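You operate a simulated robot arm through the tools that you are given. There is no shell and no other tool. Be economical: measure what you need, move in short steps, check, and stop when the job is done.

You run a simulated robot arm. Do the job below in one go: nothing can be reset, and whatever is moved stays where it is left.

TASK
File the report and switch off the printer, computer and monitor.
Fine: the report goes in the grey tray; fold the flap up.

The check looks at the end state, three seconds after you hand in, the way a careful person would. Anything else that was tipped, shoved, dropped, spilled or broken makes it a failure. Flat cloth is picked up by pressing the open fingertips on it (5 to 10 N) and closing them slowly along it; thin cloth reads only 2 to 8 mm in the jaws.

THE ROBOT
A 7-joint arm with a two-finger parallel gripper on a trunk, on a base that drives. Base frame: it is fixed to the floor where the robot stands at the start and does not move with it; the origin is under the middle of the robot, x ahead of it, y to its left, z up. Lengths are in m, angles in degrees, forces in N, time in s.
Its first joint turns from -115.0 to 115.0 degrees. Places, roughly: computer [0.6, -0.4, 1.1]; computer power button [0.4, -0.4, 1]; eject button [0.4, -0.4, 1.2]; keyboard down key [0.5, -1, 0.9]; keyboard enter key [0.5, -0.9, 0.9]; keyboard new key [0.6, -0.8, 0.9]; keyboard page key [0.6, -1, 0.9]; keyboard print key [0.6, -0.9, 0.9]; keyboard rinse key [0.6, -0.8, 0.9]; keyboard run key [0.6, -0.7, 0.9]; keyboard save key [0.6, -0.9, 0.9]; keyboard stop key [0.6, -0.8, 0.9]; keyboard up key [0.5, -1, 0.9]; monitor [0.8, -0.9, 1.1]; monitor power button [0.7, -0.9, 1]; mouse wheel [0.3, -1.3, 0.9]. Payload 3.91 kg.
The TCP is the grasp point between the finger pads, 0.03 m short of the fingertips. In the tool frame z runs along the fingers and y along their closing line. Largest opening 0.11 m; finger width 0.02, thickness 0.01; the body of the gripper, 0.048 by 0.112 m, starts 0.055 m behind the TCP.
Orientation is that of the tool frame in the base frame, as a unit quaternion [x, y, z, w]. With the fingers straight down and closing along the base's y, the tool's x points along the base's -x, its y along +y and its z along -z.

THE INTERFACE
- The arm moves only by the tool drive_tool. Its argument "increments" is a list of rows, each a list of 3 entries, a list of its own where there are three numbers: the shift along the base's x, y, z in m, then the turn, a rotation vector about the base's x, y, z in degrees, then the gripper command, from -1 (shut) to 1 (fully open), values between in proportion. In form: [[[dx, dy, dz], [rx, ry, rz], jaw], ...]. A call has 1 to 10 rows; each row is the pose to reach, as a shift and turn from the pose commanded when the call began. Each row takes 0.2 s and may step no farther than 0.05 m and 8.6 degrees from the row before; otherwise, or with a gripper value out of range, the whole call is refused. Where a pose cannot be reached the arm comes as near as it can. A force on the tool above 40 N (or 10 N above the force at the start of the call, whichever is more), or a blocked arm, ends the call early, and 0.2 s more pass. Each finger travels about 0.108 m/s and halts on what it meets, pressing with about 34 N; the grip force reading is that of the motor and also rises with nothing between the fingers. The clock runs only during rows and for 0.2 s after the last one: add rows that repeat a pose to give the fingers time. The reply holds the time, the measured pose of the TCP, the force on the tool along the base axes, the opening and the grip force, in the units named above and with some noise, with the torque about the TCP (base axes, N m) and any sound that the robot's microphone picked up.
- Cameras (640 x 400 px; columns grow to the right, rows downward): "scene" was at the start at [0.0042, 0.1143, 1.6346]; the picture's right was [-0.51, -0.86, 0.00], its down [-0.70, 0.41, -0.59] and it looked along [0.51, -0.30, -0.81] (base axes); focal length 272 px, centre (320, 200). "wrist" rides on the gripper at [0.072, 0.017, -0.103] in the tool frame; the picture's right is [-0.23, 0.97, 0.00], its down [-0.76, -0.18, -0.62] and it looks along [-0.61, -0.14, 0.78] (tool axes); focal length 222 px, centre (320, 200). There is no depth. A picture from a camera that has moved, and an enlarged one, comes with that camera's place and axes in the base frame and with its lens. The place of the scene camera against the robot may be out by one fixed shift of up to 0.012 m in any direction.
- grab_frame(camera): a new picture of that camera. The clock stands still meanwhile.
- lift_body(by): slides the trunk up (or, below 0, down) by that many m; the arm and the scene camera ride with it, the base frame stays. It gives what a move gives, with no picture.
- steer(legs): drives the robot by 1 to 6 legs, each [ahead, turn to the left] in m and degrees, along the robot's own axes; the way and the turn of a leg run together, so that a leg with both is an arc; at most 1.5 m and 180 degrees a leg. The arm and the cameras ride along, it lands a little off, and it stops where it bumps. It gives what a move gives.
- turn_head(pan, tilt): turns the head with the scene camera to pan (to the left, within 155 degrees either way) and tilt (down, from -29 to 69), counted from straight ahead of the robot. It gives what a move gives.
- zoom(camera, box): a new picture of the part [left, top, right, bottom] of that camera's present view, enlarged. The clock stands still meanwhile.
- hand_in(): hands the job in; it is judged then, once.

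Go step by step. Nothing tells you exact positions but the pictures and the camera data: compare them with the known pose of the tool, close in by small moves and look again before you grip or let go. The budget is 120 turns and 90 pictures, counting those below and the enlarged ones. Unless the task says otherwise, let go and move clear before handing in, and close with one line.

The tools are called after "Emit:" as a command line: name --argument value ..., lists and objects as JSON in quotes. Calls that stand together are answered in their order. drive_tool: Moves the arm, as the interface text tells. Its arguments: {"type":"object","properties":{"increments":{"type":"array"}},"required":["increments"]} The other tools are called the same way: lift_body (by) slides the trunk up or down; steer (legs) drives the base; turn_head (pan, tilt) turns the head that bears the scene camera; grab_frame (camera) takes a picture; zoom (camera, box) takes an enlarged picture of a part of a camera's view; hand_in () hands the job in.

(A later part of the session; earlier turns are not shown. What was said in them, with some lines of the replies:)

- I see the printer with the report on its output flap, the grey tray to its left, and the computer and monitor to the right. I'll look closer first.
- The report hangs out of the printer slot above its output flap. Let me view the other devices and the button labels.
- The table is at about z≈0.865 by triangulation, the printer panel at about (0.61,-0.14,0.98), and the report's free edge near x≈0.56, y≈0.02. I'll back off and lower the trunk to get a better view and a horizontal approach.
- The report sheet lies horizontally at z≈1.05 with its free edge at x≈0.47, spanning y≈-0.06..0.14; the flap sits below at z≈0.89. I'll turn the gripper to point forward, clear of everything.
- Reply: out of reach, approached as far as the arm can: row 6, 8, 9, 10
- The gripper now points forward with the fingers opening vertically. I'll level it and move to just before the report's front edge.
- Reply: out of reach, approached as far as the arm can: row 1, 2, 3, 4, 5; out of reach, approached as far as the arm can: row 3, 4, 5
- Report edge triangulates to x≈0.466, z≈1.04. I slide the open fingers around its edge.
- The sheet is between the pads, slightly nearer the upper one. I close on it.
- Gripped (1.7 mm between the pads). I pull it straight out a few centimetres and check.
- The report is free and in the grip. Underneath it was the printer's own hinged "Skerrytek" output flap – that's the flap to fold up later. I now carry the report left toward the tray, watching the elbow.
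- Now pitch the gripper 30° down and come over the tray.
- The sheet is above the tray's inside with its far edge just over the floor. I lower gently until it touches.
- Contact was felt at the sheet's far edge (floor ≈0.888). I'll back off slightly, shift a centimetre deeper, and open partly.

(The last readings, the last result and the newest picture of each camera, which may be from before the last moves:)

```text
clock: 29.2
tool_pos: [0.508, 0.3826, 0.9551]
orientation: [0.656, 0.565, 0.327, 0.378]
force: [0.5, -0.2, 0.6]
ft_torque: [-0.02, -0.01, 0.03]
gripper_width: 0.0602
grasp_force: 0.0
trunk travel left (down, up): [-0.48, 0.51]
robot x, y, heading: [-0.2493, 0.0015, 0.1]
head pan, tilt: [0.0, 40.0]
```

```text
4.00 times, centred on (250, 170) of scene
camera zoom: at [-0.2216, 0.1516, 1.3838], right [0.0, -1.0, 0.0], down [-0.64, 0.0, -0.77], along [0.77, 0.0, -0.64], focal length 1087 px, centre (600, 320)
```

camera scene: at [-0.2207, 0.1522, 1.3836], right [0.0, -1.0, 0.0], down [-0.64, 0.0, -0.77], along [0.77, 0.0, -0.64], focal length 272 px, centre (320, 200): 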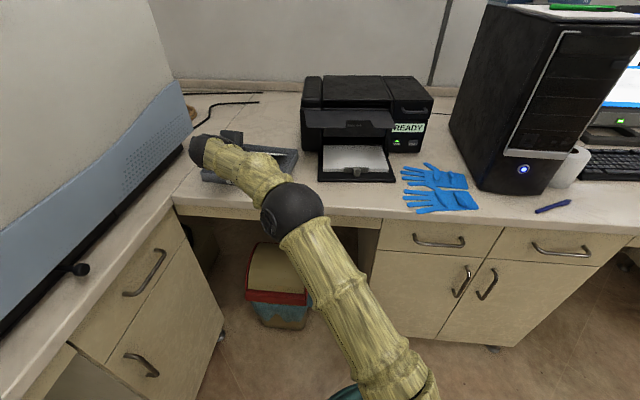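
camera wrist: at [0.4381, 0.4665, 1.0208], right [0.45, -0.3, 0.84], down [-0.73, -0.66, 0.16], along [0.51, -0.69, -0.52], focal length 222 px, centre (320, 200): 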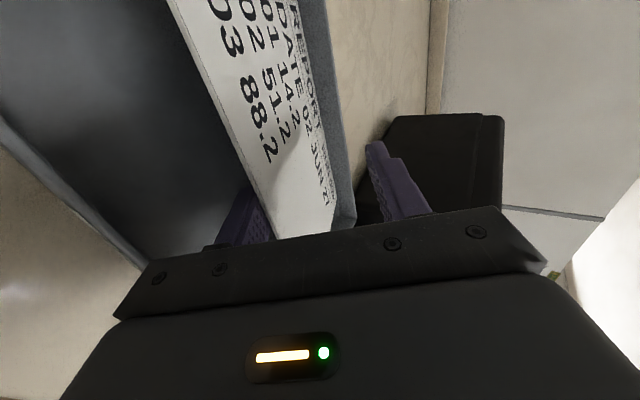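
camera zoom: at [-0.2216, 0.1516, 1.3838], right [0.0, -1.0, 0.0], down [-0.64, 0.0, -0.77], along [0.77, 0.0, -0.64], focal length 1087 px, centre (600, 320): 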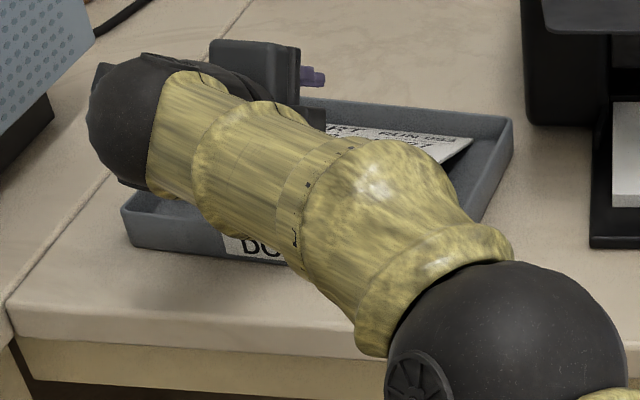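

Emit:
drive_tool --increments '[[[0, 0, -0.008], [0, 0, 0], 0.1], [[-0.03, 0.0045, 0.0], [0, 0, 0], 0.1], [[-0.065, 0.01, 0.022], [0, 0, 0], 0.1], [[-0.1, 0.015, 0.05], [0, 0, 0], 0.1]]'

Emit:
grab_frame --camera "wrist"

Emit:
zoom --camera "scene" --box '[180, 120, 320, 220]'

```text
clock: 30.2
tool_pos: [0.408, 0.3989, 1.0053]
orientation: [0.656, 0.566, 0.327, 0.378]
force: [-0.5, 0.7, 0.2]
ft_torque: [-0.04, 0.01, -0.01]
gripper_width: 0.0605
grasp_force: 0.1
trunk travel left (down, up): [-0.48, 0.51]
robot x, y, heading: [-0.2486, 0.0007, -0.1]
head pan, tilt: [0.0, 40.0]
```

```text
48 pictures are left
camera wrist: at [0.3378, 0.4828, 1.0714], right [0.45, -0.3, 0.84], down [-0.73, -0.66, 0.16], along [0.51, -0.69, -0.51], focal length 222 px, centre (320, 200)
```

wrist: 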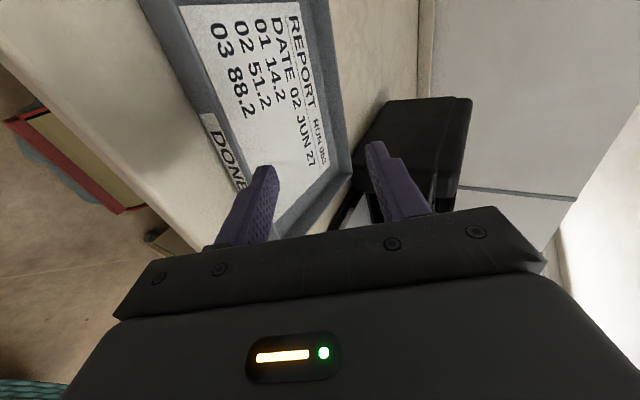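

```text
4.00 times, centred on (250, 170) of scene
camera zoom: at [-0.2218, 0.1516, 1.3838], right [0.0, -1.0, 0.0], down [-0.64, 0.0, -0.77], along [0.77, 0.0, -0.64], focal length 1087 px, centre (600, 320)
```

zoom: 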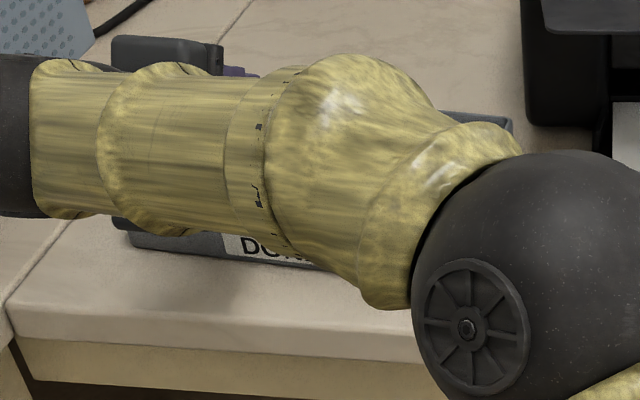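

The report lies flat in the DONE tray. Now I retreat, level the gripper and look at the printer flap from the front.

Emit:
drive_tool --increments '[[[-0.03, 0, 0.03], [0, 0, 0], 0.1], [[-0.05, -0.02, 0.06], [-1.1, -7.4, 0], 0.1], [[-0.07, -0.05, 0.09], [-2.2, -14.8, 0], 0.1], [[-0.08, -0.08, 0.1], [-3.3, -22.3, 0], 0.1], [[-0.09, -0.12, 0.1], [-4.45, -29.7, 0], 0.1], [[-0.1, -0.16, 0.1], [-4.45, -29.7, 0], 0.1], [[-0.1, -0.2, 0.09], [-4.45, -29.7, 0], 0.1], [[-0.1, -0.24, 0.08], [-4.45, -29.7, 0], 0.1]]'

Emit:
grab_frame --camera "scene"

Emit:
grab_frame --camera "wrist"

```text
clock: 32.0
tool_pos: [0.3087, 0.1578, 1.0859]
orientation: [0.535, 0.462, 0.462, 0.535]
force: [0.2, -0.1, 0.1]
ft_torque: [-0.01, 0.01, -0.02]
gripper_width: 0.0606
grasp_force: 0.1
trunk travel left (down, up): [-0.48, 0.51]
robot x, y, heading: [-0.2513, -0.0018, 0.1]
head pan, tilt: [0.0, 40.0]
```

```text
46 pictures are left
camera scene: at [-0.2216, 0.1515, 1.3839], right [0.0, -1.0, 0.0], down [-0.64, 0.0, -0.77], along [0.77, 0.0, -0.64], focal length 272 px, centre (320, 200)
```

scene: 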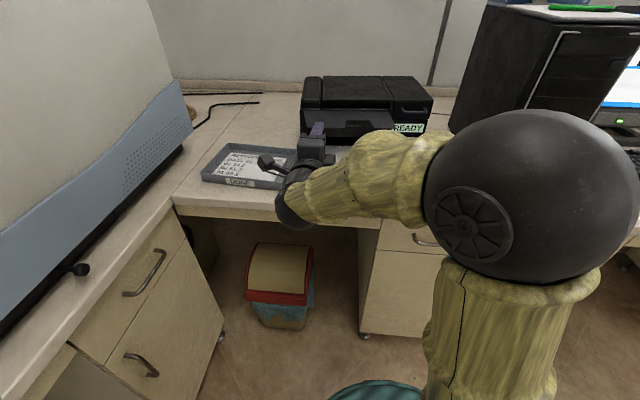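

```text
45 pictures are left
camera wrist: at [0.2171, 0.2442, 1.1018], right [-0.03, -0.23, 0.97], down [-0.73, -0.66, -0.18], along [0.69, -0.71, -0.14], focal length 222 px, centre (320, 200)
```

wrist: 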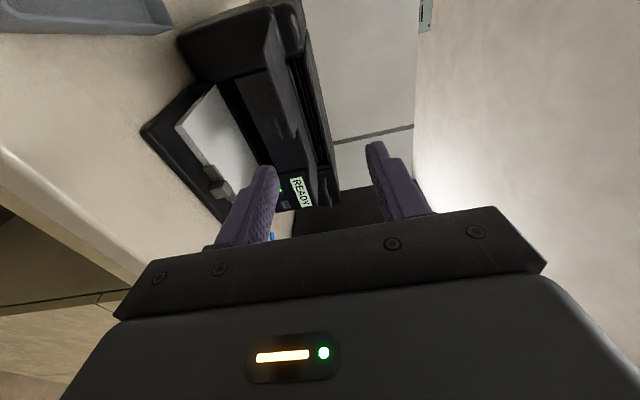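

Emit:
zoom --camera "wrist" --box '[160, 0, 360, 220]'

Emit:
zoom --camera "scene" --box '[280, 70, 440, 170]'

```text
1.82 times, centred on (260, 110) of wrist
camera zoom: at [0.2171, 0.2442, 1.1018], right [-0.03, -0.23, 0.97], down [-0.73, -0.66, -0.18], along [0.69, -0.71, -0.14], focal length 404 px, centre (429, 364)
```

zoom: 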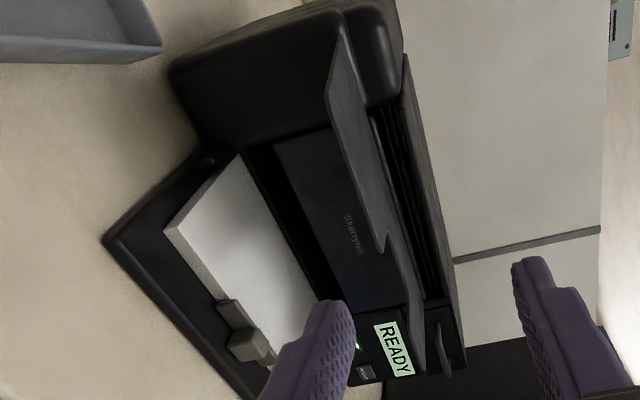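

```text
4.00 times, centred on (360, 120) of scene
camera zoom: at [-0.2216, 0.1515, 1.3839], right [0.0, -1.0, 0.0], down [-0.64, 0.0, -0.77], along [0.77, 0.0, -0.64], focal length 1087 px, centre (160, 520)
```

zoom: 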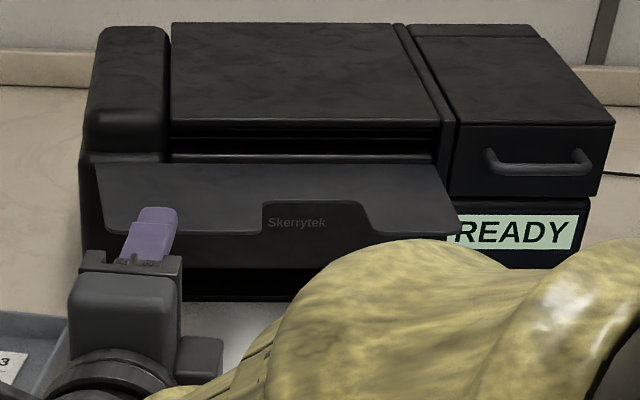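

The flap is a horizontal shelf at z≈1.03, from the hinge near x≈0.63 to its front edge near x≈0.50. I'll close the fingers, bring them under it in the middle, then swing it up.

Emit:
drive_tool --increments '[[[0, -0.03, -0.02], [0, 0, 3], 0], [[0.02, -0.06, -0.04], [0, 0, 6], -0.5], [[0.04, -0.09, -0.06], [0, 0, 8.5], -1], [[0.07, -0.113, -0.08], [0, 0, 8.5], -1], [[0.09, -0.113, -0.091], [0, 0, 8.5], -1], [[0.09, -0.113, -0.091], [0, 0, 8.5], -1]]'

Emit:
grab_frame --camera "scene"

Emit:
grab_frame --camera "wrist"

```text
clock: 33.4
tool_pos: [0.3972, 0.0448, 0.993]
orientation: [0.5, 0.5, 0.501, 0.499]
force: [0.3, 0.1, 0.1]
ft_torque: [0.0, -0.02, 0.0]
gripper_width: 0.0001
grasp_force: 34.1
trunk travel left (down, up): [-0.48, 0.51]
robot x, y, heading: [-0.2494, 0.0014, 0.1]
head pan, tilt: [0.0, 40.0]
```

```text
42 pictures are left
camera scene: at [-0.2216, 0.1516, 1.3838], right [0.0, -1.0, 0.0], down [-0.64, 0.0, -0.77], along [0.77, 0.0, -0.64], focal length 272 px, centre (320, 200)
```

scene: 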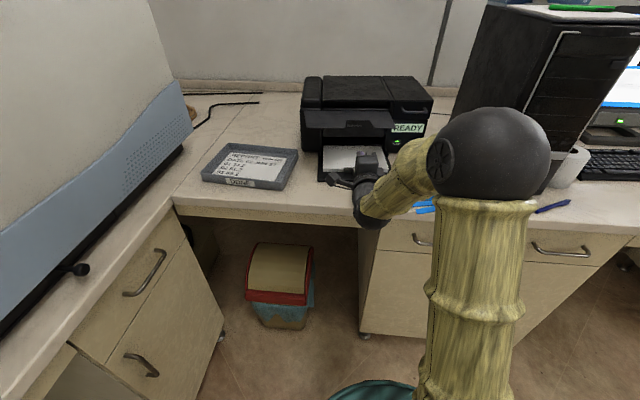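

```text
41 pictures are left
camera wrist: at [0.2946, 0.1169, 1.0095], right [0.0, -0.23, 0.97], down [-0.62, -0.76, -0.18], along [0.78, -0.6, -0.14], focal length 222 px, centre (320, 200)
```

wrist: 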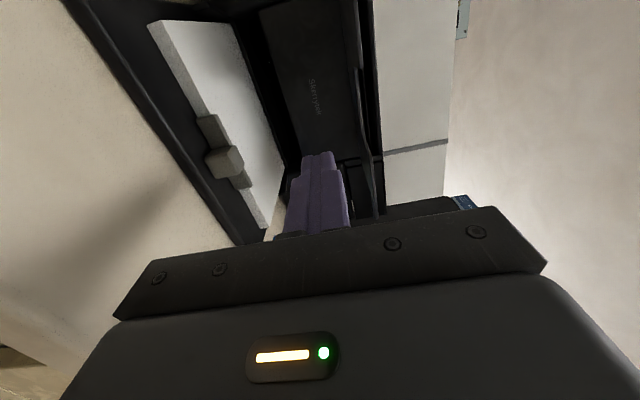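

Emit:
drive_tool --increments '[[[0.04, 0, 0], [0, 0, 0], -1], [[0.085, 0, 0], [0, 0, 0], -1], [[0.126, 0, 0], [0, 0, 0], -1], [[0.126, 0, 0.025], [0, 0, 0], -1], [[0.126, 0, 0.04], [0, 0, 0], -1], [[0.127, 0, 0.053], [0, 0, 0], -1], [[0.131, 0, 0.066], [0, 0, 0], -1], [[0.137, 0, 0.079], [0, 0, 0], -1]]'

Emit:
zoom --camera "scene" --box '[280, 70, 440, 200]'

Emit:
grab_frame --camera "wrist"

```text
clock: 35.2
tool_pos: [0.5351, 0.0435, 1.0744]
orientation: [0.499, 0.501, 0.501, 0.499]
force: [0.5, 0.1, 1.0]
ft_torque: [0.0, -0.02, 0.0]
gripper_width: 0.0
grasp_force: 33.9
trunk travel left (down, up): [-0.48, 0.51]
robot x, y, heading: [-0.2431, -0.002, -0.2]
head pan, tilt: [0.0, 40.0]
```

```text
3.08 times, centred on (360, 135) of scene
camera zoom: at [-0.2217, 0.1515, 1.3838], right [0.0, -1.0, 0.0], down [-0.64, 0.0, -0.77], along [0.77, 0.0, -0.64], focal length 836 px, centre (197, 400)
```

zoom: 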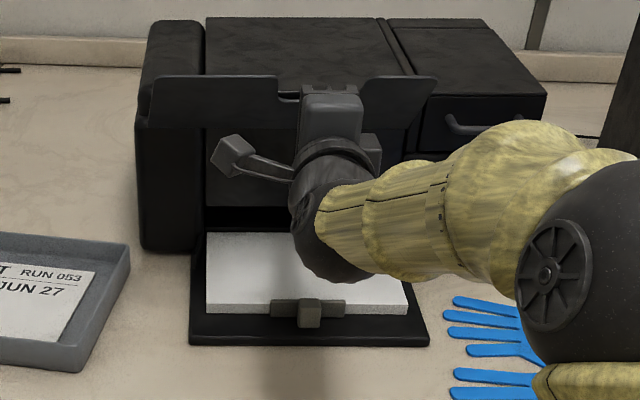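

```text
39 pictures are left
camera wrist: at [0.4314, 0.1165, 1.0897], right [0.0, -0.23, 0.97], down [-0.62, -0.76, -0.18], along [0.78, -0.61, -0.14], focal length 222 px, centre (320, 200)
```

wrist: 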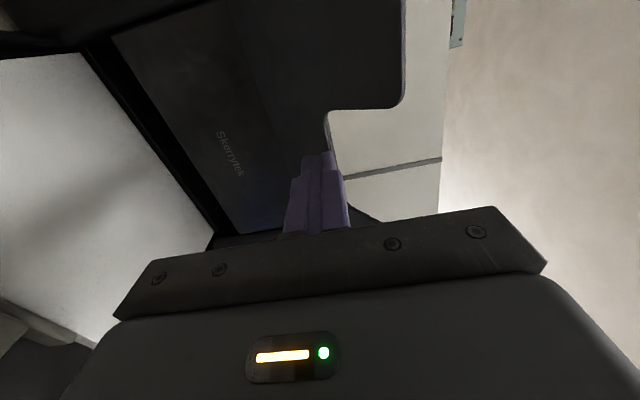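

The flap is rising on the fingertip. I continue along the arc.

Emit:
drive_tool --increments '[[[0.01, 0, 0.01], [0, 0, 0], -1], [[0.022, 0, 0.018], [0, 0, 0], -1], [[0.032, 0, 0.024], [0, 0, 0], -1], [[0.042, 0, 0.028], [0, 0, 0], -1], [[0.05, 0, 0.03], [0, 0, 0], -1]]'

Emit:
zoom --camera "scene" --box '[280, 70, 440, 200]'

Emit:
grab_frame --camera "wrist"

```text
clock: 36.4
tool_pos: [0.5837, 0.0443, 1.103]
orientation: [0.5, 0.5, 0.501, 0.499]
force: [-0.2, 0.2, 0.7]
ft_torque: [0.02, -0.02, -0.01]
gripper_width: 0.0003
grasp_force: 34.5
trunk travel left (down, up): [-0.48, 0.51]
robot x, y, heading: [-0.249, 0.0029, -0.1]
head pan, tilt: [0.0, 40.0]
```

```text
3.08 times, centred on (360, 135) of scene
camera zoom: at [-0.2216, 0.1515, 1.3838], right [0.0, -1.0, 0.0], down [-0.64, 0.0, -0.77], along [0.77, 0.0, -0.64], focal length 836 px, centre (197, 400)
```

zoom: 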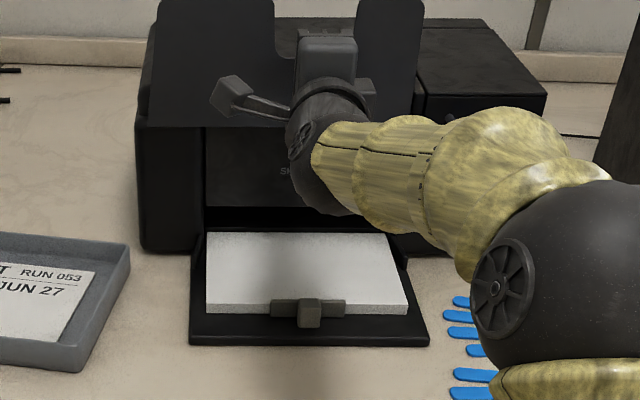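

```text
37 pictures are left
camera wrist: at [0.481, 0.1171, 1.1196], right [0.0, -0.23, 0.97], down [-0.62, -0.76, -0.18], along [0.78, -0.6, -0.14], focal length 222 px, centre (320, 200)
```

wrist: 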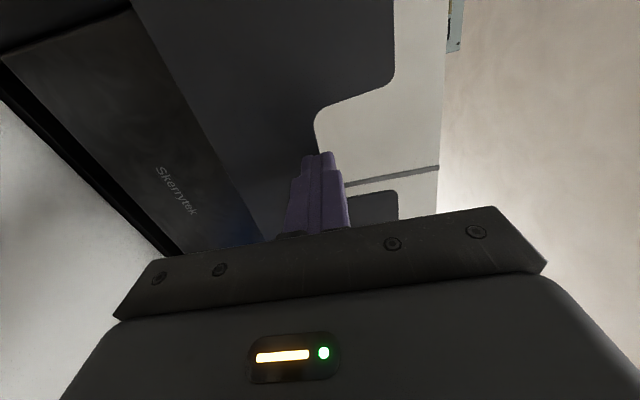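

The tip is close to the notch edge, so I slip it a bit lower on the flap while pushing forward.

Emit:
drive_tool --increments '[[[0.0, 0, -0.015], [0, 0, 0], -1], [[0.01, 0, -0.02], [0, 0, 0], -1], [[0.02, 0, -0.02], [0, 0, 0], -1], [[0.03, 0, -0.018], [0, 0, 0], -1], [[0.038, 0, -0.018], [0, 0, 0], -1]]'

Emit:
zoom --camera "scene" --box '[280, 50, 440, 180]'

Emit:
grab_frame --camera "wrist"

```text
clock: 37.1
tool_pos: [0.5897, 0.0433, 1.0839]
orientation: [0.5, 0.501, 0.5, 0.499]
force: [-34.4, -2.7, 0.2]
ft_torque: [-0.05, 0.33, -0.21]
gripper_width: 0.0001
grasp_force: 34.2
trunk travel left (down, up): [-0.48, 0.51]
robot x, y, heading: [-0.248, 0.0003, -0.1]
head pan, tilt: [0.0, 40.0]
stopped in row 3: the force on the tool passed its limit (the readings are from after the stop); the commanded pose is now the measured one
```

```text
3.08 times, centred on (360, 115) of scene
camera zoom: at [-0.2281, 0.1512, 1.384], right [0.0, -1.0, 0.0], down [-0.64, 0.0, -0.77], along [0.77, 0.0, -0.64], focal length 836 px, centre (197, 462)
```

zoom: 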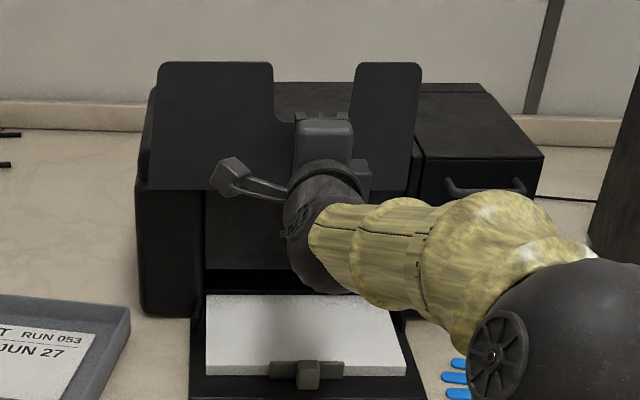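

```text
35 pictures are left
camera wrist: at [0.4872, 0.1163, 1.1016], right [0.0, -0.23, 0.97], down [-0.62, -0.76, -0.18], along [0.78, -0.6, -0.14], focal length 222 px, centre (320, 200)
```

wrist: 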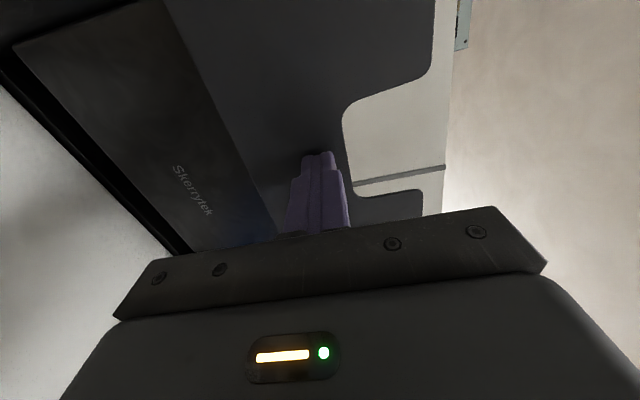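

The flap met its stop and stands upright. I back away and check that it stays.

Emit:
drive_tool --increments '[[[-0.01, 0, 0], [0, 0, 0], -1], [[-0.03, 0, 0], [0, 0, 0], -1], [[-0.07, 0, 0], [0, 0, 0], -1], [[-0.11, 0, 0], [0, 0, 0], -1], [[-0.15, 0, 0], [0, 0, 0], -1]]'

Emit:
grab_frame --camera "scene"

Emit:
grab_frame --camera "wrist"

```text
clock: 38.3
tool_pos: [0.447, 0.0429, 1.0811]
orientation: [0.501, 0.502, 0.5, 0.497]
force: [0.0, 0.7, 0.3]
ft_torque: [0.0, -0.03, 0.03]
gripper_width: 0.0002
grasp_force: 34.0
trunk travel left (down, up): [-0.48, 0.51]
robot x, y, heading: [-0.2482, -0.0009, -0.0]
head pan, tilt: [0.0, 40.0]
```

```text
34 pictures are left
camera scene: at [-0.2224, 0.1516, 1.3838], right [0.0, -1.0, 0.0], down [-0.64, 0.0, -0.77], along [0.77, 0.0, -0.64], focal length 272 px, centre (320, 200)
```

scene: 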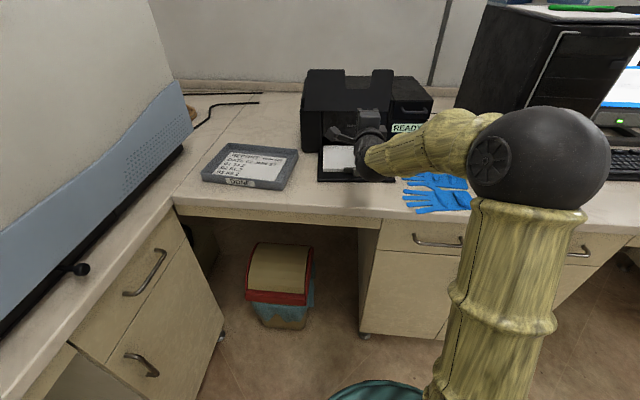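

```text
33 pictures are left
camera wrist: at [0.3419, 0.1165, 1.0974], right [0.01, -0.23, 0.97], down [-0.62, -0.76, -0.18], along [0.78, -0.6, -0.15], focal length 222 px, centre (320, 200)
```

wrist: 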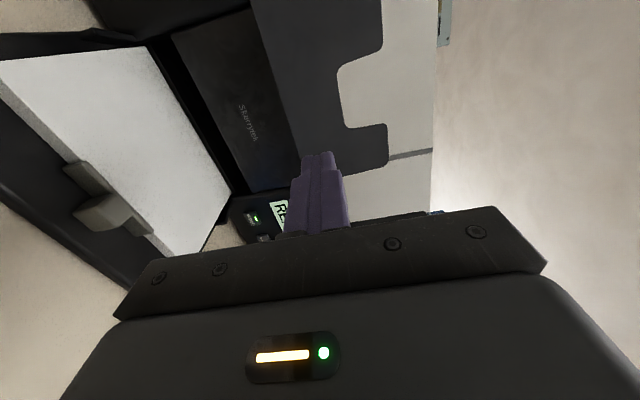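

The flap stays upright. Next is the printer's POWER button at about (0.611,-0.108,0.932). I'll approach pitched 30° down with fingers closed.

Emit:
drive_tool --increments '[[[0, -0.035, 0], [0, 7.5, 0], -1], [[0, -0.075, 0], [0, 15, 0], -1], [[0, -0.115, 0], [0, 22.5, 0], -1], [[0.01, -0.151, -0.02], [0, 30, 0], -1], [[0.03, -0.151, -0.06], [0, 30, 0], -1], [[0.06, -0.151, -0.1], [0, 30, 0], -1], [[0.085, -0.151, -0.133], [0, 30, 0], -1]]'

Emit:
grab_frame --camera "wrist"

Emit:
grab_frame --camera "scene"

```text
clock: 39.9
tool_pos: [0.5327, -0.1079, 0.9477]
orientation: [0.613, 0.613, 0.354, 0.351]
force: [-0.9, 0.3, 0.6]
ft_torque: [0.01, 0.01, 0.02]
gripper_width: 0.0002
grasp_force: 33.8
trunk travel left (down, up): [-0.48, 0.51]
robot x, y, heading: [-0.2488, 0.0021, 0.1]
head pan, tilt: [0.0, 40.0]
```

```text
32 pictures are left
camera wrist: at [0.4507, -0.0352, 1.0138], right [0.49, -0.23, 0.84], down [-0.63, -0.76, 0.16], along [0.6, -0.6, -0.52], focal length 222 px, centre (320, 200)
```

wrist: 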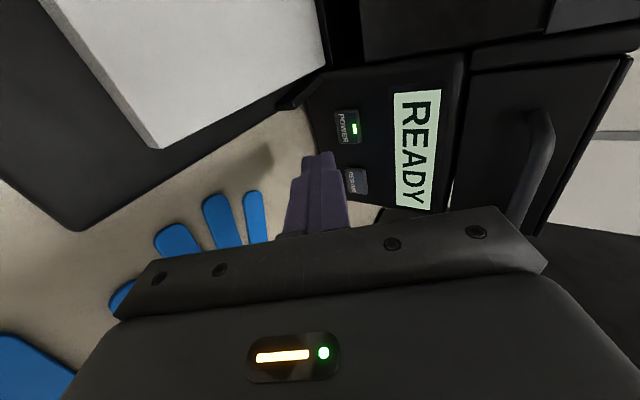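

```text
31 pictures are left
camera scene: at [-0.2218, 0.1514, 1.3839], right [0.0, -1.0, 0.0], down [-0.64, 0.0, -0.77], along [0.77, 0.0, -0.64], focal length 272 px, centre (320, 200)
```

scene: 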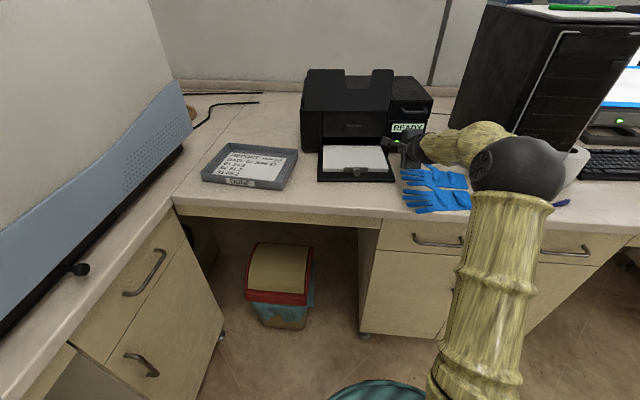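

Emit:
drive_tool --increments '[[[0.025, 0.002, -0.004], [0, 0, 0], -1], [[0.042, 0.002, -0.004], [0, 0, 0], -1], [[0.047, 0.002, -0.004], [0, 0, 0], -1], [[0.052, 0.002, -0.004], [0, 0, 0], -1], [[0.056, 0.002, -0.004], [0, 0, 0], -1]]'

```text
clock: 41.1
tool_pos: [0.588, -0.106, 0.9443]
orientation: [0.613, 0.613, 0.354, 0.35]
force: [-4.2, -1.6, 1.3]
ft_torque: [-0.01, 0.08, -0.04]
gripper_width: 0.0
grasp_force: 33.9
trunk travel left (down, up): [-0.48, 0.51]
robot x, y, heading: [-0.2477, 0.0005, -0.1]
head pan, tilt: [0.0, 40.0]
heard: click
```

A click was heard. I retract and look at the printer's light.

Emit:
drive_tool --increments '[[[-0.03, 0, 0], [0, 0, 0], -1], [[-0.06, 0, 0], [0, 0, 0], -1], [[-0.06, 0, 0], [0, 0, 0], -1], [[-0.06, 0, 0], [0, 0, 0], -1]]'

Emit:
grab_frame --camera "wrist"

```text
clock: 42.1
tool_pos: [0.5287, -0.1039, 0.9431]
orientation: [0.613, 0.613, 0.354, 0.351]
force: [0.5, -0.1, 0.0]
ft_torque: [0.04, -0.04, -0.01]
gripper_width: 0.0
grasp_force: 34.0
trunk travel left (down, up): [-0.48, 0.51]
robot x, y, heading: [-0.246, 0.0002, -0.0]
head pan, tilt: [0.0, 40.0]
```

```text
30 pictures are left
camera wrist: at [0.4466, -0.0319, 1.0098], right [0.49, -0.23, 0.84], down [-0.63, -0.76, 0.16], along [0.6, -0.6, -0.52], focal length 222 px, centre (320, 200)
```

wrist: 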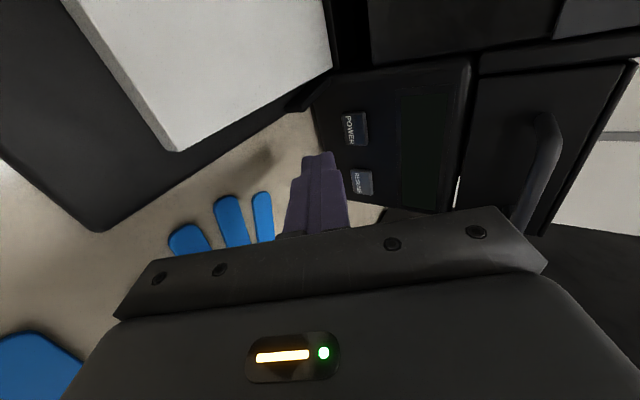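

The printer is off (light and display dark). Now the computer: its power button is near (0.40,-0.40,0.965). I retreat and move over there.

Emit:
drive_tool --increments '[[[-0.04, 0, 0.02], [0, 0, 0], -1], [[-0.085, 0, 0.04], [0, 0, 0], -1], [[-0.13, 0, 0.06], [0, 0, 0], -1], [[-0.175, 0, 0.07], [0, 0, 0], -1], [[-0.21, -0.035, 0.07], [0, 0, 0], -1], [[-0.22, -0.08, 0.07], [0, 0, 0], -1], [[-0.22, -0.125, 0.07], [0, 0, 0], -1], [[-0.22, -0.17, 0.07], [0, 0, 0], -1], [[-0.22, -0.215, 0.06], [0, 0, 0], -1], [[-0.22, -0.26, 0.05], [0, 0, 0], -1]]'

Emit:
turn_head --pan -35 --tilt 35

Emit:
grab_frame --camera "scene"

Emit:
grab_frame --camera "wrist"

```text
clock: 44.3
tool_pos: [0.3074, -0.3643, 0.9947]
orientation: [0.613, 0.613, 0.354, 0.351]
force: [0.7, 0.7, 0.9]
ft_torque: [0.04, 0.0, -0.01]
gripper_width: 0.0
grasp_force: 34.0
trunk travel left (down, up): [-0.48, 0.51]
robot x, y, heading: [-0.2519, -0.001, 0.1]
head pan, tilt: [0.0, 40.0]
```

```text
clock: 45.3
tool_pos: [0.3076, -0.3631, 0.9952]
orientation: [0.613, 0.613, 0.353, 0.35]
force: [-0.1, 0.6, 0.4]
ft_torque: [0.01, -0.01, 0.01]
gripper_width: 0.0003
grasp_force: 34.1
trunk travel left (down, up): [-0.48, 0.51]
robot x, y, heading: [-0.2481, -0.001, -0.1]
head pan, tilt: [-35.0, 35.0]
```

```text
29 pictures are left
camera scene: at [-0.2351, 0.101, 1.3914], right [-0.57, -0.82, 0.0], down [-0.47, 0.33, -0.82], along [0.67, -0.47, -0.57], focal length 272 px, centre (320, 200)
```

scene: 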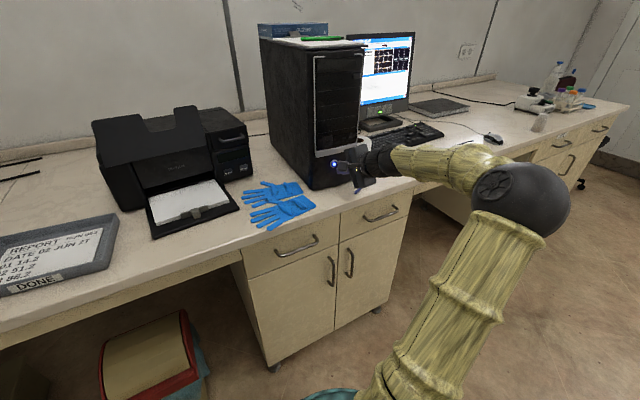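

```text
28 pictures are left
camera wrist: at [0.2264, -0.2915, 1.0604], right [0.49, -0.23, 0.84], down [-0.63, -0.76, 0.16], along [0.6, -0.6, -0.52], focal length 222 px, centre (320, 200)
```

wrist: 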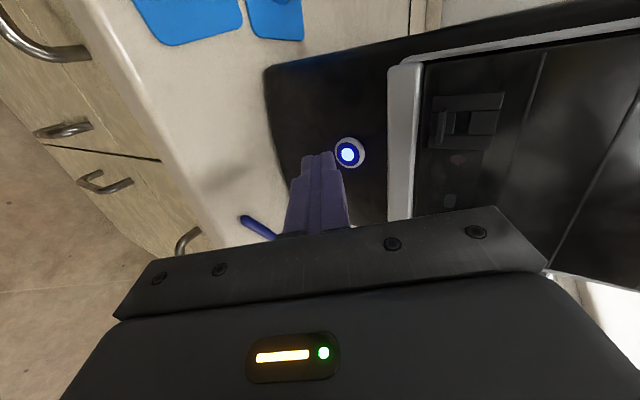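

Emit:
drive_tool --increments '[[[0.02, -0.028, -0.016], [0, 0, 0], -1], [[0.05, -0.028, -0.016], [0, 0, 0], -1], [[0.058, -0.028, -0.016], [0, 0, 0], -1], [[0.062, -0.028, -0.016], [0, 0, 0], -1], [[0.066, -0.028, -0.016], [0, 0, 0], -1], [[0.07, -0.028, -0.016], [0, 0, 0], -1]]'

```text
clock: 46.0
tool_pos: [0.3517, -0.3922, 0.9782]
orientation: [0.615, 0.614, 0.352, 0.348]
force: [-29.5, 10.8, 10.2]
ft_torque: [-0.02, -0.09, 0.1]
gripper_width: 0.0001
grasp_force: 34.3
trunk travel left (down, up): [-0.48, 0.51]
robot x, y, heading: [-0.2453, 0.0015, -0.1]
head pan, tilt: [-35.0, 35.0]
heard: click
stopped in row 3: the force on the tool passed its limit (the readings are from after the stop); the commanded pose is now the measured one
```

Emit:
drive_tool --increments '[[[-0.03, 0, 0], [0, 0, 0], -1], [[-0.06, 0, 0.01], [0, 0, 0], -1], [[-0.06, 0, 0.01], [0, 0, 0], -1], [[-0.06, 0, 0.01], [0, 0, 0], -1]]'

Emit:
grab_frame --camera "wrist"

Emit:
grab_frame --camera "scene"

```text
clock: 47.0
tool_pos: [0.2956, -0.3937, 0.985]
orientation: [0.615, 0.614, 0.352, 0.347]
force: [0.9, -0.6, -0.6]
ft_torque: [-0.01, 0.0, 0.0]
gripper_width: 0.0001
grasp_force: 34.2
trunk travel left (down, up): [-0.48, 0.51]
robot x, y, heading: [-0.2471, 0.0019, -0.3]
head pan, tilt: [-35.0, 35.0]
```

```text
27 pictures are left
camera wrist: at [0.2158, -0.3226, 1.0514], right [0.5, -0.23, 0.83], down [-0.62, -0.76, 0.16], along [0.6, -0.6, -0.53], focal length 222 px, centre (320, 200)
```

wrist: 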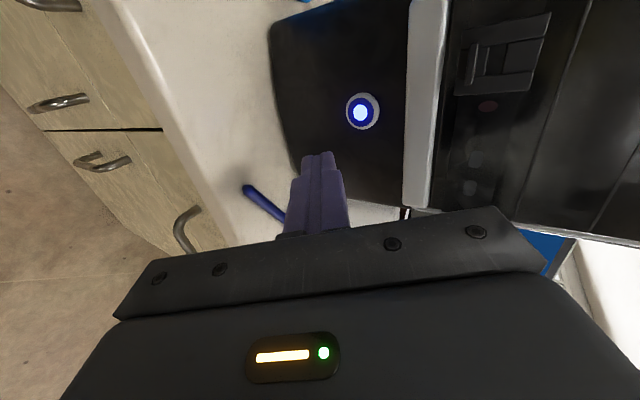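

```text
26 pictures are left
camera scene: at [-0.2357, 0.1008, 1.3914], right [-0.57, -0.82, 0.0], down [-0.47, 0.33, -0.82], along [0.67, -0.47, -0.57], focal length 272 px, centre (320, 200)
```

scene: 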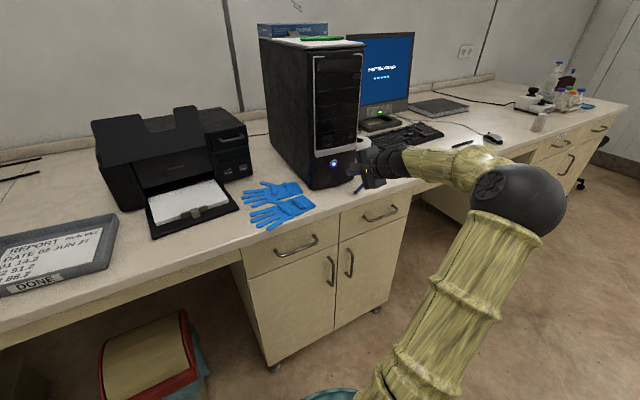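

The computer reacted: the screen shows a shutdown message. Let me read it.

Emit:
zoom --camera "scene" --box '[340, 25, 430, 140]'

```text
3.48 times, centred on (385, 82) of scene
camera zoom: at [-0.2357, 0.1008, 1.3914], right [-0.57, -0.82, 0.0], down [-0.47, 0.33, -0.82], along [0.67, -0.47, -0.57], focal length 946 px, centre (94, 609)
```

zoom: 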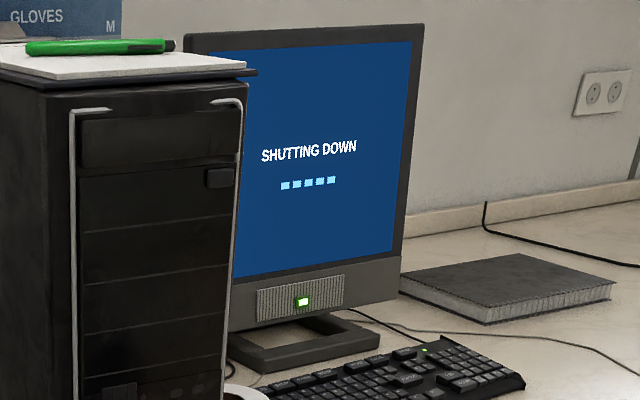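

"Shutting down" – good. While it finishes, I raise and tuck the arm, then drive to the monitor.

Emit:
drive_tool --increments '[[[-0.02, 0.03, 0.03], [0, 0, 0], -1], [[-0.03, 0.06, 0.06], [0, 0, 0], -1], [[-0.04, 0.1, 0.09], [0, 0, 0], -1], [[-0.05, 0.14, 0.12], [0, 0, 0], -1], [[-0.05, 0.18, 0.14], [0, 0, 0], -1]]'

Emit:
steer --legs '[[-0.3, 0], [0, -60], [0.95, 0], [0, 60]]'

Emit:
turn_head --pan 0 --tilt 30

Emit:
grab_frame --camera "scene"

Emit:
grab_frame --camera "wrist"

```text
refused: row 3 steps farther than a row can; nothing moved
```

```text
clock: 58.9
tool_pos: [0.4785, -1.2191, 0.9839]
orientation: [0.616, 0.613, 0.351, 0.347]
force: [0.1, 0.9, 0.2]
ft_torque: [0.0, 0.04, -0.02]
gripper_width: 0.0
grasp_force: 33.7
trunk travel left (down, up): [-0.48, 0.51]
robot x, y, heading: [-0.068, -0.8249, -0.2]
head pan, tilt: [-35.0, 35.0]
```

```text
clock: 59.9
tool_pos: [0.4776, -1.22, 0.9849]
orientation: [0.617, 0.613, 0.351, 0.348]
force: [-0.1, 0.1, -0.1]
ft_torque: [0.01, 0.02, 0.03]
gripper_width: 0.0
grasp_force: 33.9
trunk travel left (down, up): [-0.48, 0.51]
robot x, y, heading: [-0.0667, -0.8264, -0.1]
head pan, tilt: [0.0, 30.0]
```

```text
24 pictures are left
camera scene: at [-0.0346, -0.6726, 1.3992], right [0.0, -1.0, 0.0], down [-0.5, 0.0, -0.87], along [0.87, 0.0, -0.5], focal length 272 px, centre (320, 200)
```

scene: 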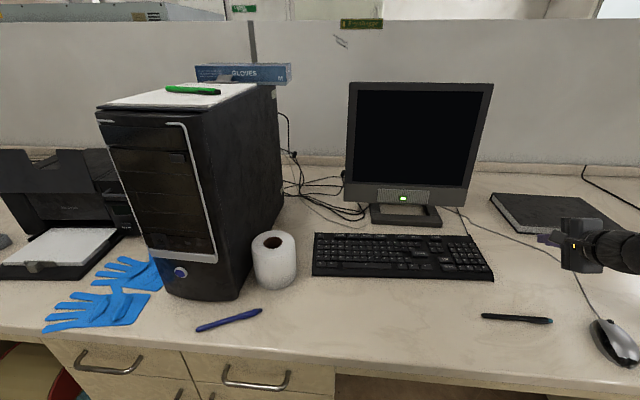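

```text
23 pictures are left
camera wrist: at [0.3973, -1.1478, 1.0514], right [0.5, -0.23, 0.83], down [-0.63, -0.76, 0.16], along [0.6, -0.6, -0.53], focal length 222 px, centre (320, 200)
```

wrist: 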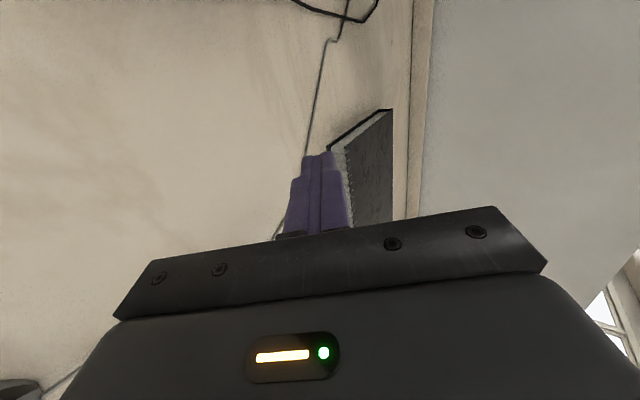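

The drive went fine; the screen is now black but the monitor light is still green. Close-ups of both buttons.

Emit:
zoom --camera "scene" --box '[340, 160, 480, 240]'

Emit:
zoom --camera "scene" --box '[30, 220, 310, 350]'

```text
4.57 times, centred on (410, 200) of scene
camera zoom: at [-0.0346, -0.6726, 1.3992], right [0.0, -1.0, 0.0], down [-0.5, 0.0, -0.87], along [0.87, 0.0, -0.5], focal length 1243 px, centre (-91, 200)
```

zoom: 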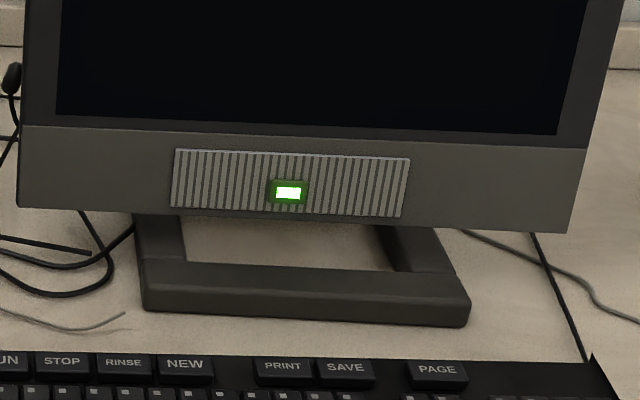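

```text
2.29 times, centred on (170, 285) of scene
camera zoom: at [-0.0346, -0.6726, 1.3992], right [0.0, -1.0, 0.0], down [-0.5, 0.0, -0.87], along [0.87, 0.0, -0.5], focal length 621 px, centre (663, 6)
```

zoom: 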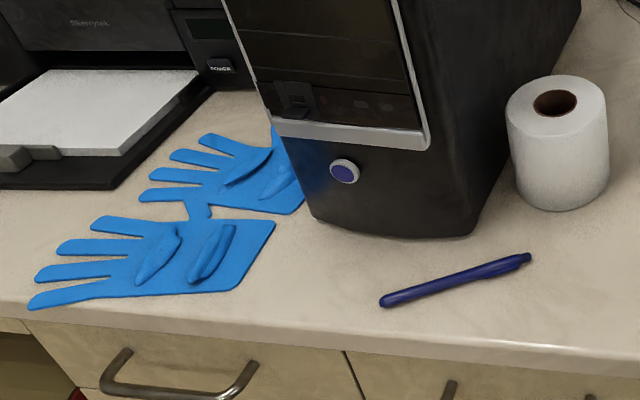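

The computer's light is out. The monitor button is at about (0.718,-0.937,0.968). I bring the closed fingers in front of it.

Emit:
drive_tool --increments '[[[-0.02, 0.02, 0.03], [0, 0, 0], -1], [[-0.03, 0.06, 0.05], [0, 0, 0], -1], [[-0.03, 0.105, 0.06], [0, 0, 0], -1], [[-0.03, 0.15, 0.06], [0, 0, 0], -1], [[-0.03, 0.195, 0.06], [0, 0, 0], -1], [[-0.03, 0.24, 0.06], [0, 0, 0], -1], [[0.01, 0.265, 0.05], [0, 0, 0], -1], [[0.05, 0.283, 0.04], [0, 0, 0], -1], [[0.09, 0.283, 0.025], [0, 0, 0], -1], [[0.12, 0.283, 0.01], [0, 0, 0], -1]]'

Emit:
grab_frame --camera "wrist"

Emit:
grab_frame --camera "scene"

```text
clock: 62.1
tool_pos: [0.5979, -0.9384, 0.9933]
orientation: [0.618, 0.612, 0.35, 0.347]
force: [0.0, 0.1, -1.4]
ft_torque: [0.04, -0.02, 0.03]
gripper_width: 0.0
grasp_force: 34.2
out of reach, approached as far as the arm can: row 6
trunk travel left (down, up): [-0.48, 0.51]
robot x, y, heading: [-0.066, -0.8272, -0.3]
head pan, tilt: [0.0, 30.0]
```

```text
20 pictures are left
camera wrist: at [0.5177, -0.8658, 1.061], right [0.5, -0.23, 0.83], down [-0.63, -0.76, 0.16], along [0.6, -0.61, -0.53], focal length 222 px, centre (320, 200)
```

wrist: 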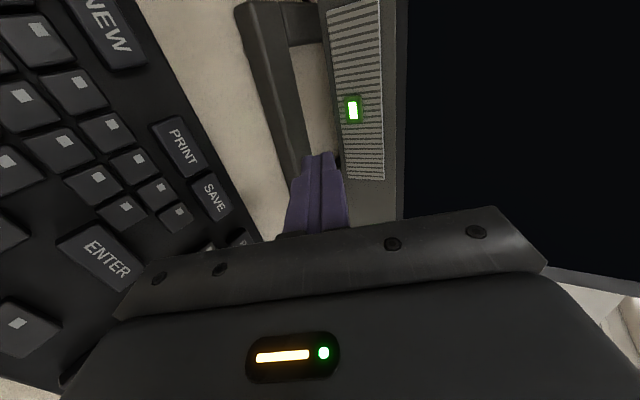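

```text
19 pictures are left
camera scene: at [-0.0347, -0.6734, 1.3993], right [0.0, -1.0, 0.0], down [-0.5, 0.0, -0.87], along [0.87, 0.0, -0.5], focal length 272 px, centre (320, 200)
```

scene: 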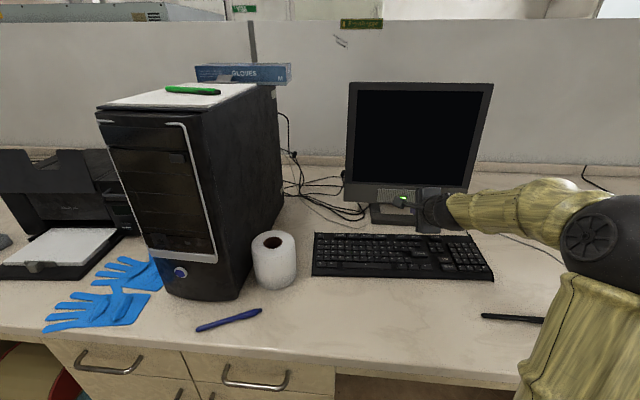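

Emit:
drive_tool --increments '[[[0.03, 0.002, -0.01], [0, 0, 0], -1], [[0.055, 0.002, -0.017], [0, 0, 0], -1], [[0.063, 0.002, -0.017], [0, 0, 0], -1], [[0.068, 0.002, -0.017], [0, 0, 0], -1], [[0.072, 0.002, -0.017], [0, 0, 0], -1]]'

Emit:
zoom --camera "wrist" --box '[260, 40, 460, 240]'

```text
clock: 63.3
tool_pos: [0.6703, -0.936, 0.9765]
orientation: [0.617, 0.613, 0.351, 0.348]
force: [0.5, 0.4, -0.4]
ft_torque: [-0.05, 0.02, 0.0]
gripper_width: 0.0001
grasp_force: 33.6
trunk travel left (down, up): [-0.48, 0.51]
robot x, y, heading: [-0.0658, -0.8234, -0.1]
head pan, tilt: [0.0, 30.0]
```

```text
2.00 times, centred on (360, 140) of wrist
camera zoom: at [0.5898, -0.8626, 1.044], right [0.5, -0.23, 0.83], down [-0.63, -0.76, 0.16], along [0.6, -0.6, -0.53], focal length 444 px, centre (240, 320)
```

zoom: 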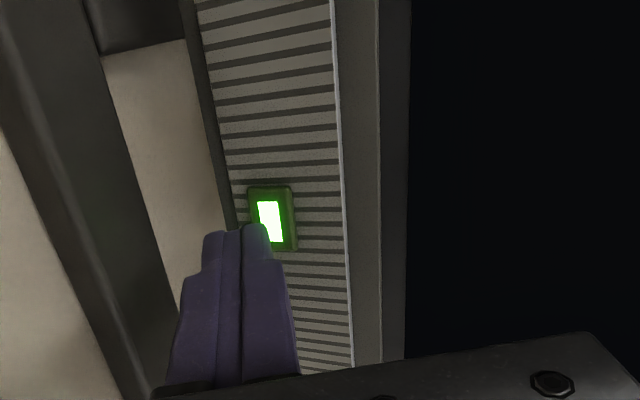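

Aligned with the button; I push the last bit slowly.

Emit:
drive_tool --increments '[[[0.005, 0, 0], [0, 0, 0], -1], [[0.01, 0, 0], [0, 0, 0], -1], [[0.014, 0, 0], [0, 0, 0], -1], [[0.018, 0, 0], [0, 0, 0], -1], [[0.021, 0, 0], [0, 0, 0], -1]]'

```text
clock: 64.5
tool_pos: [0.691, -0.9361, 0.977]
orientation: [0.617, 0.613, 0.35, 0.347]
force: [0.2, -0.4, -0.5]
ft_torque: [0.02, 0.0, -0.03]
gripper_width: 0.0
grasp_force: 34.1
trunk travel left (down, up): [-0.48, 0.51]
robot x, y, heading: [-0.0628, -0.8247, -0.3]
head pan, tilt: [0.0, 30.0]
```

Emit:
drive_tool --increments '[[[0.003, 0, 0], [0, 0, 0], -1], [[0.006, 0, 0], [0, 0, 0], -1], [[0.009, 0, 0], [0, 0, 0], -1]]'

Emit:
zoom --camera "wrist" --box '[260, 40, 460, 240]'

```text
clock: 65.3
tool_pos: [0.6996, -0.9357, 0.9784]
orientation: [0.617, 0.613, 0.351, 0.347]
force: [-9.4, -0.6, 0.3]
ft_torque: [-0.03, 0.11, -0.08]
gripper_width: 0.0
grasp_force: 34.2
trunk travel left (down, up): [-0.48, 0.51]
robot x, y, heading: [-0.0628, -0.8249, -0.2]
head pan, tilt: [0.0, 30.0]
heard: click
```

```text
2.00 times, centred on (360, 140) of wrist
camera zoom: at [0.6185, -0.8628, 1.0449], right [0.5, -0.23, 0.83], down [-0.63, -0.76, 0.16], along [0.6, -0.6, -0.53], focal length 444 px, centre (240, 320)
```

zoom: 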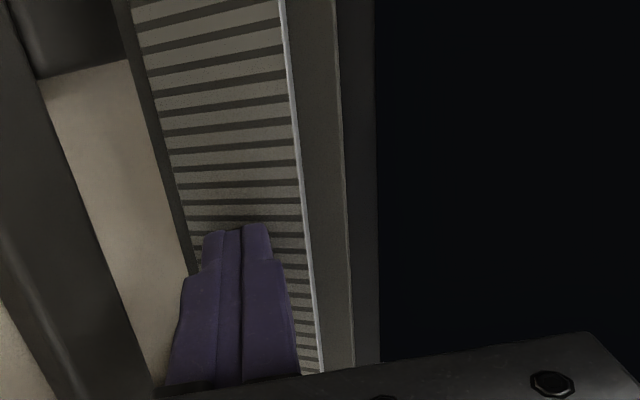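

A click was heard. I withdraw and check all lights.

Emit:
drive_tool --increments '[[[-0.03, 0, 0], [0, 0, 0], -1], [[-0.07, 0, 0.02], [0, 0, 0], -1], [[-0.11, 0, 0.04], [0, 0, 0], -1], [[-0.15, 0, 0.07], [0, 0, 0], -1], [[-0.19, 0, 0.09], [0, 0, 0], -1], [[-0.23, 0, 0.11], [0, 0, 0], -1]]'

Emit:
steer --legs '[[-0.4, 0]]'

Emit:
turn_head --pan 25 --tilt 25

Emit:
grab_frame --camera "scene"

```text
clock: 66.7
tool_pos: [0.4693, -0.9367, 1.086]
orientation: [0.616, 0.613, 0.352, 0.347]
force: [0.1, -1.6, 0.4]
ft_torque: [0.07, -0.01, 0.09]
gripper_width: 0.0
grasp_force: 34.4
trunk travel left (down, up): [-0.48, 0.51]
robot x, y, heading: [-0.0672, -0.8244, 0.0]
head pan, tilt: [0.0, 30.0]
```

```text
clock: 69.2
tool_pos: [0.0678, -0.9338, 1.0863]
orientation: [0.617, 0.613, 0.351, 0.347]
force: [-0.1, 0.4, 0.0]
ft_torque: [-0.02, -0.04, 0.02]
gripper_width: 0.0
grasp_force: 34.1
trunk travel left (down, up): [-0.48, 0.51]
robot x, y, heading: [-0.4716, -0.8257, -0.3]
head pan, tilt: [0.0, 30.0]
```

```text
clock: 70.1
tool_pos: [0.0672, -0.9339, 1.0873]
orientation: [0.616, 0.613, 0.351, 0.348]
force: [0.1, 0.3, 0.1]
ft_torque: [-0.01, -0.01, 0.02]
gripper_width: 0.0
grasp_force: 33.7
trunk travel left (down, up): [-0.48, 0.51]
robot x, y, heading: [-0.4678, -0.8257, 0.1]
head pan, tilt: [25.0, 25.0]
```

```text
16 pictures are left
camera scene: at [-0.4436, -0.6329, 1.4072], right [0.42, -0.91, 0.0], down [-0.38, -0.18, -0.91], along [0.82, 0.38, -0.42], focal length 272 px, centre (320, 200)
```

scene: 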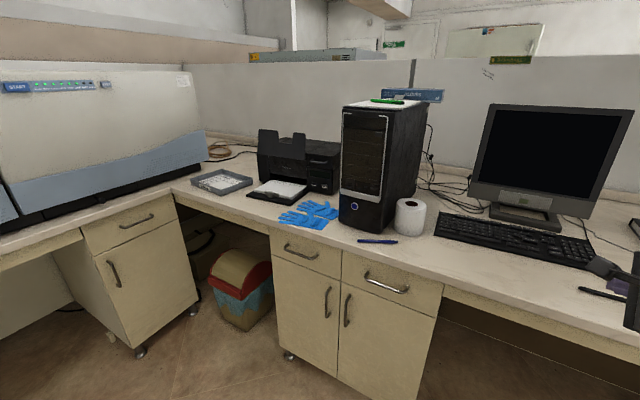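

Emit:
zoom --camera "scene" --box '[180, 120, 350, 240]'

Emit:
zoom --camera "scene" --box '[330, 100, 640, 290]'

```text
3.33 times, centred on (265, 180) of scene
camera zoom: at [-0.4436, -0.6329, 1.4072], right [0.42, -0.91, 0.0], down [-0.38, -0.18, -0.91], along [0.82, 0.38, -0.42], focal length 906 px, centre (503, 267)
```

zoom: 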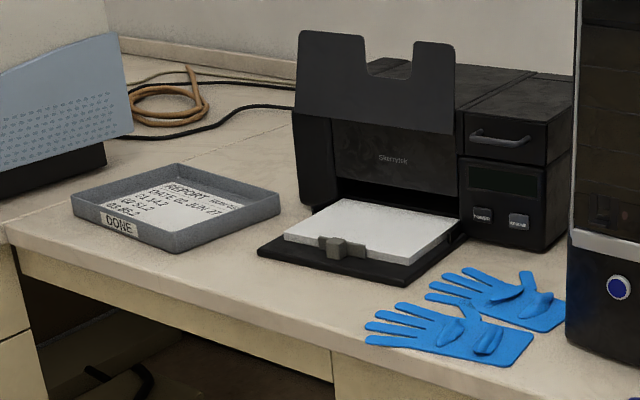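

```text
2.06 times, centred on (485, 195) of scene
camera zoom: at [-0.4436, -0.6329, 1.4072], right [0.42, -0.91, 0.0], down [-0.38, -0.18, -0.91], along [0.82, 0.38, -0.42], focal length 561 px, centre (-21, 210)
```

zoom: 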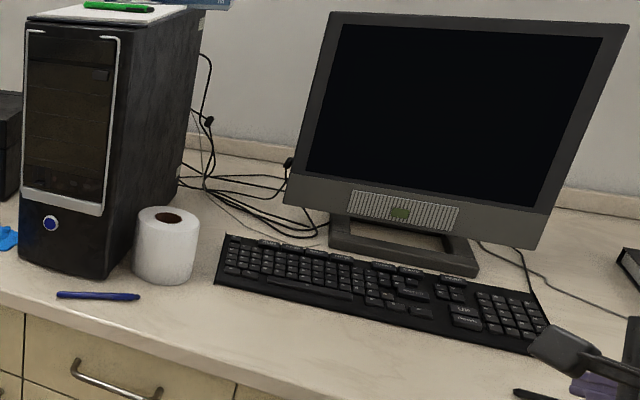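

The report lies in the grey tray and the flap is upright. The printer, computer and monitor lights are all out, and the arm is clear, so I hand in.

Emit:
hand_in

```text
The job is handed in.
```

The report is in the grey DONE tray, the printer flap is folded up, and the printer, computer and monitor are all switched off.
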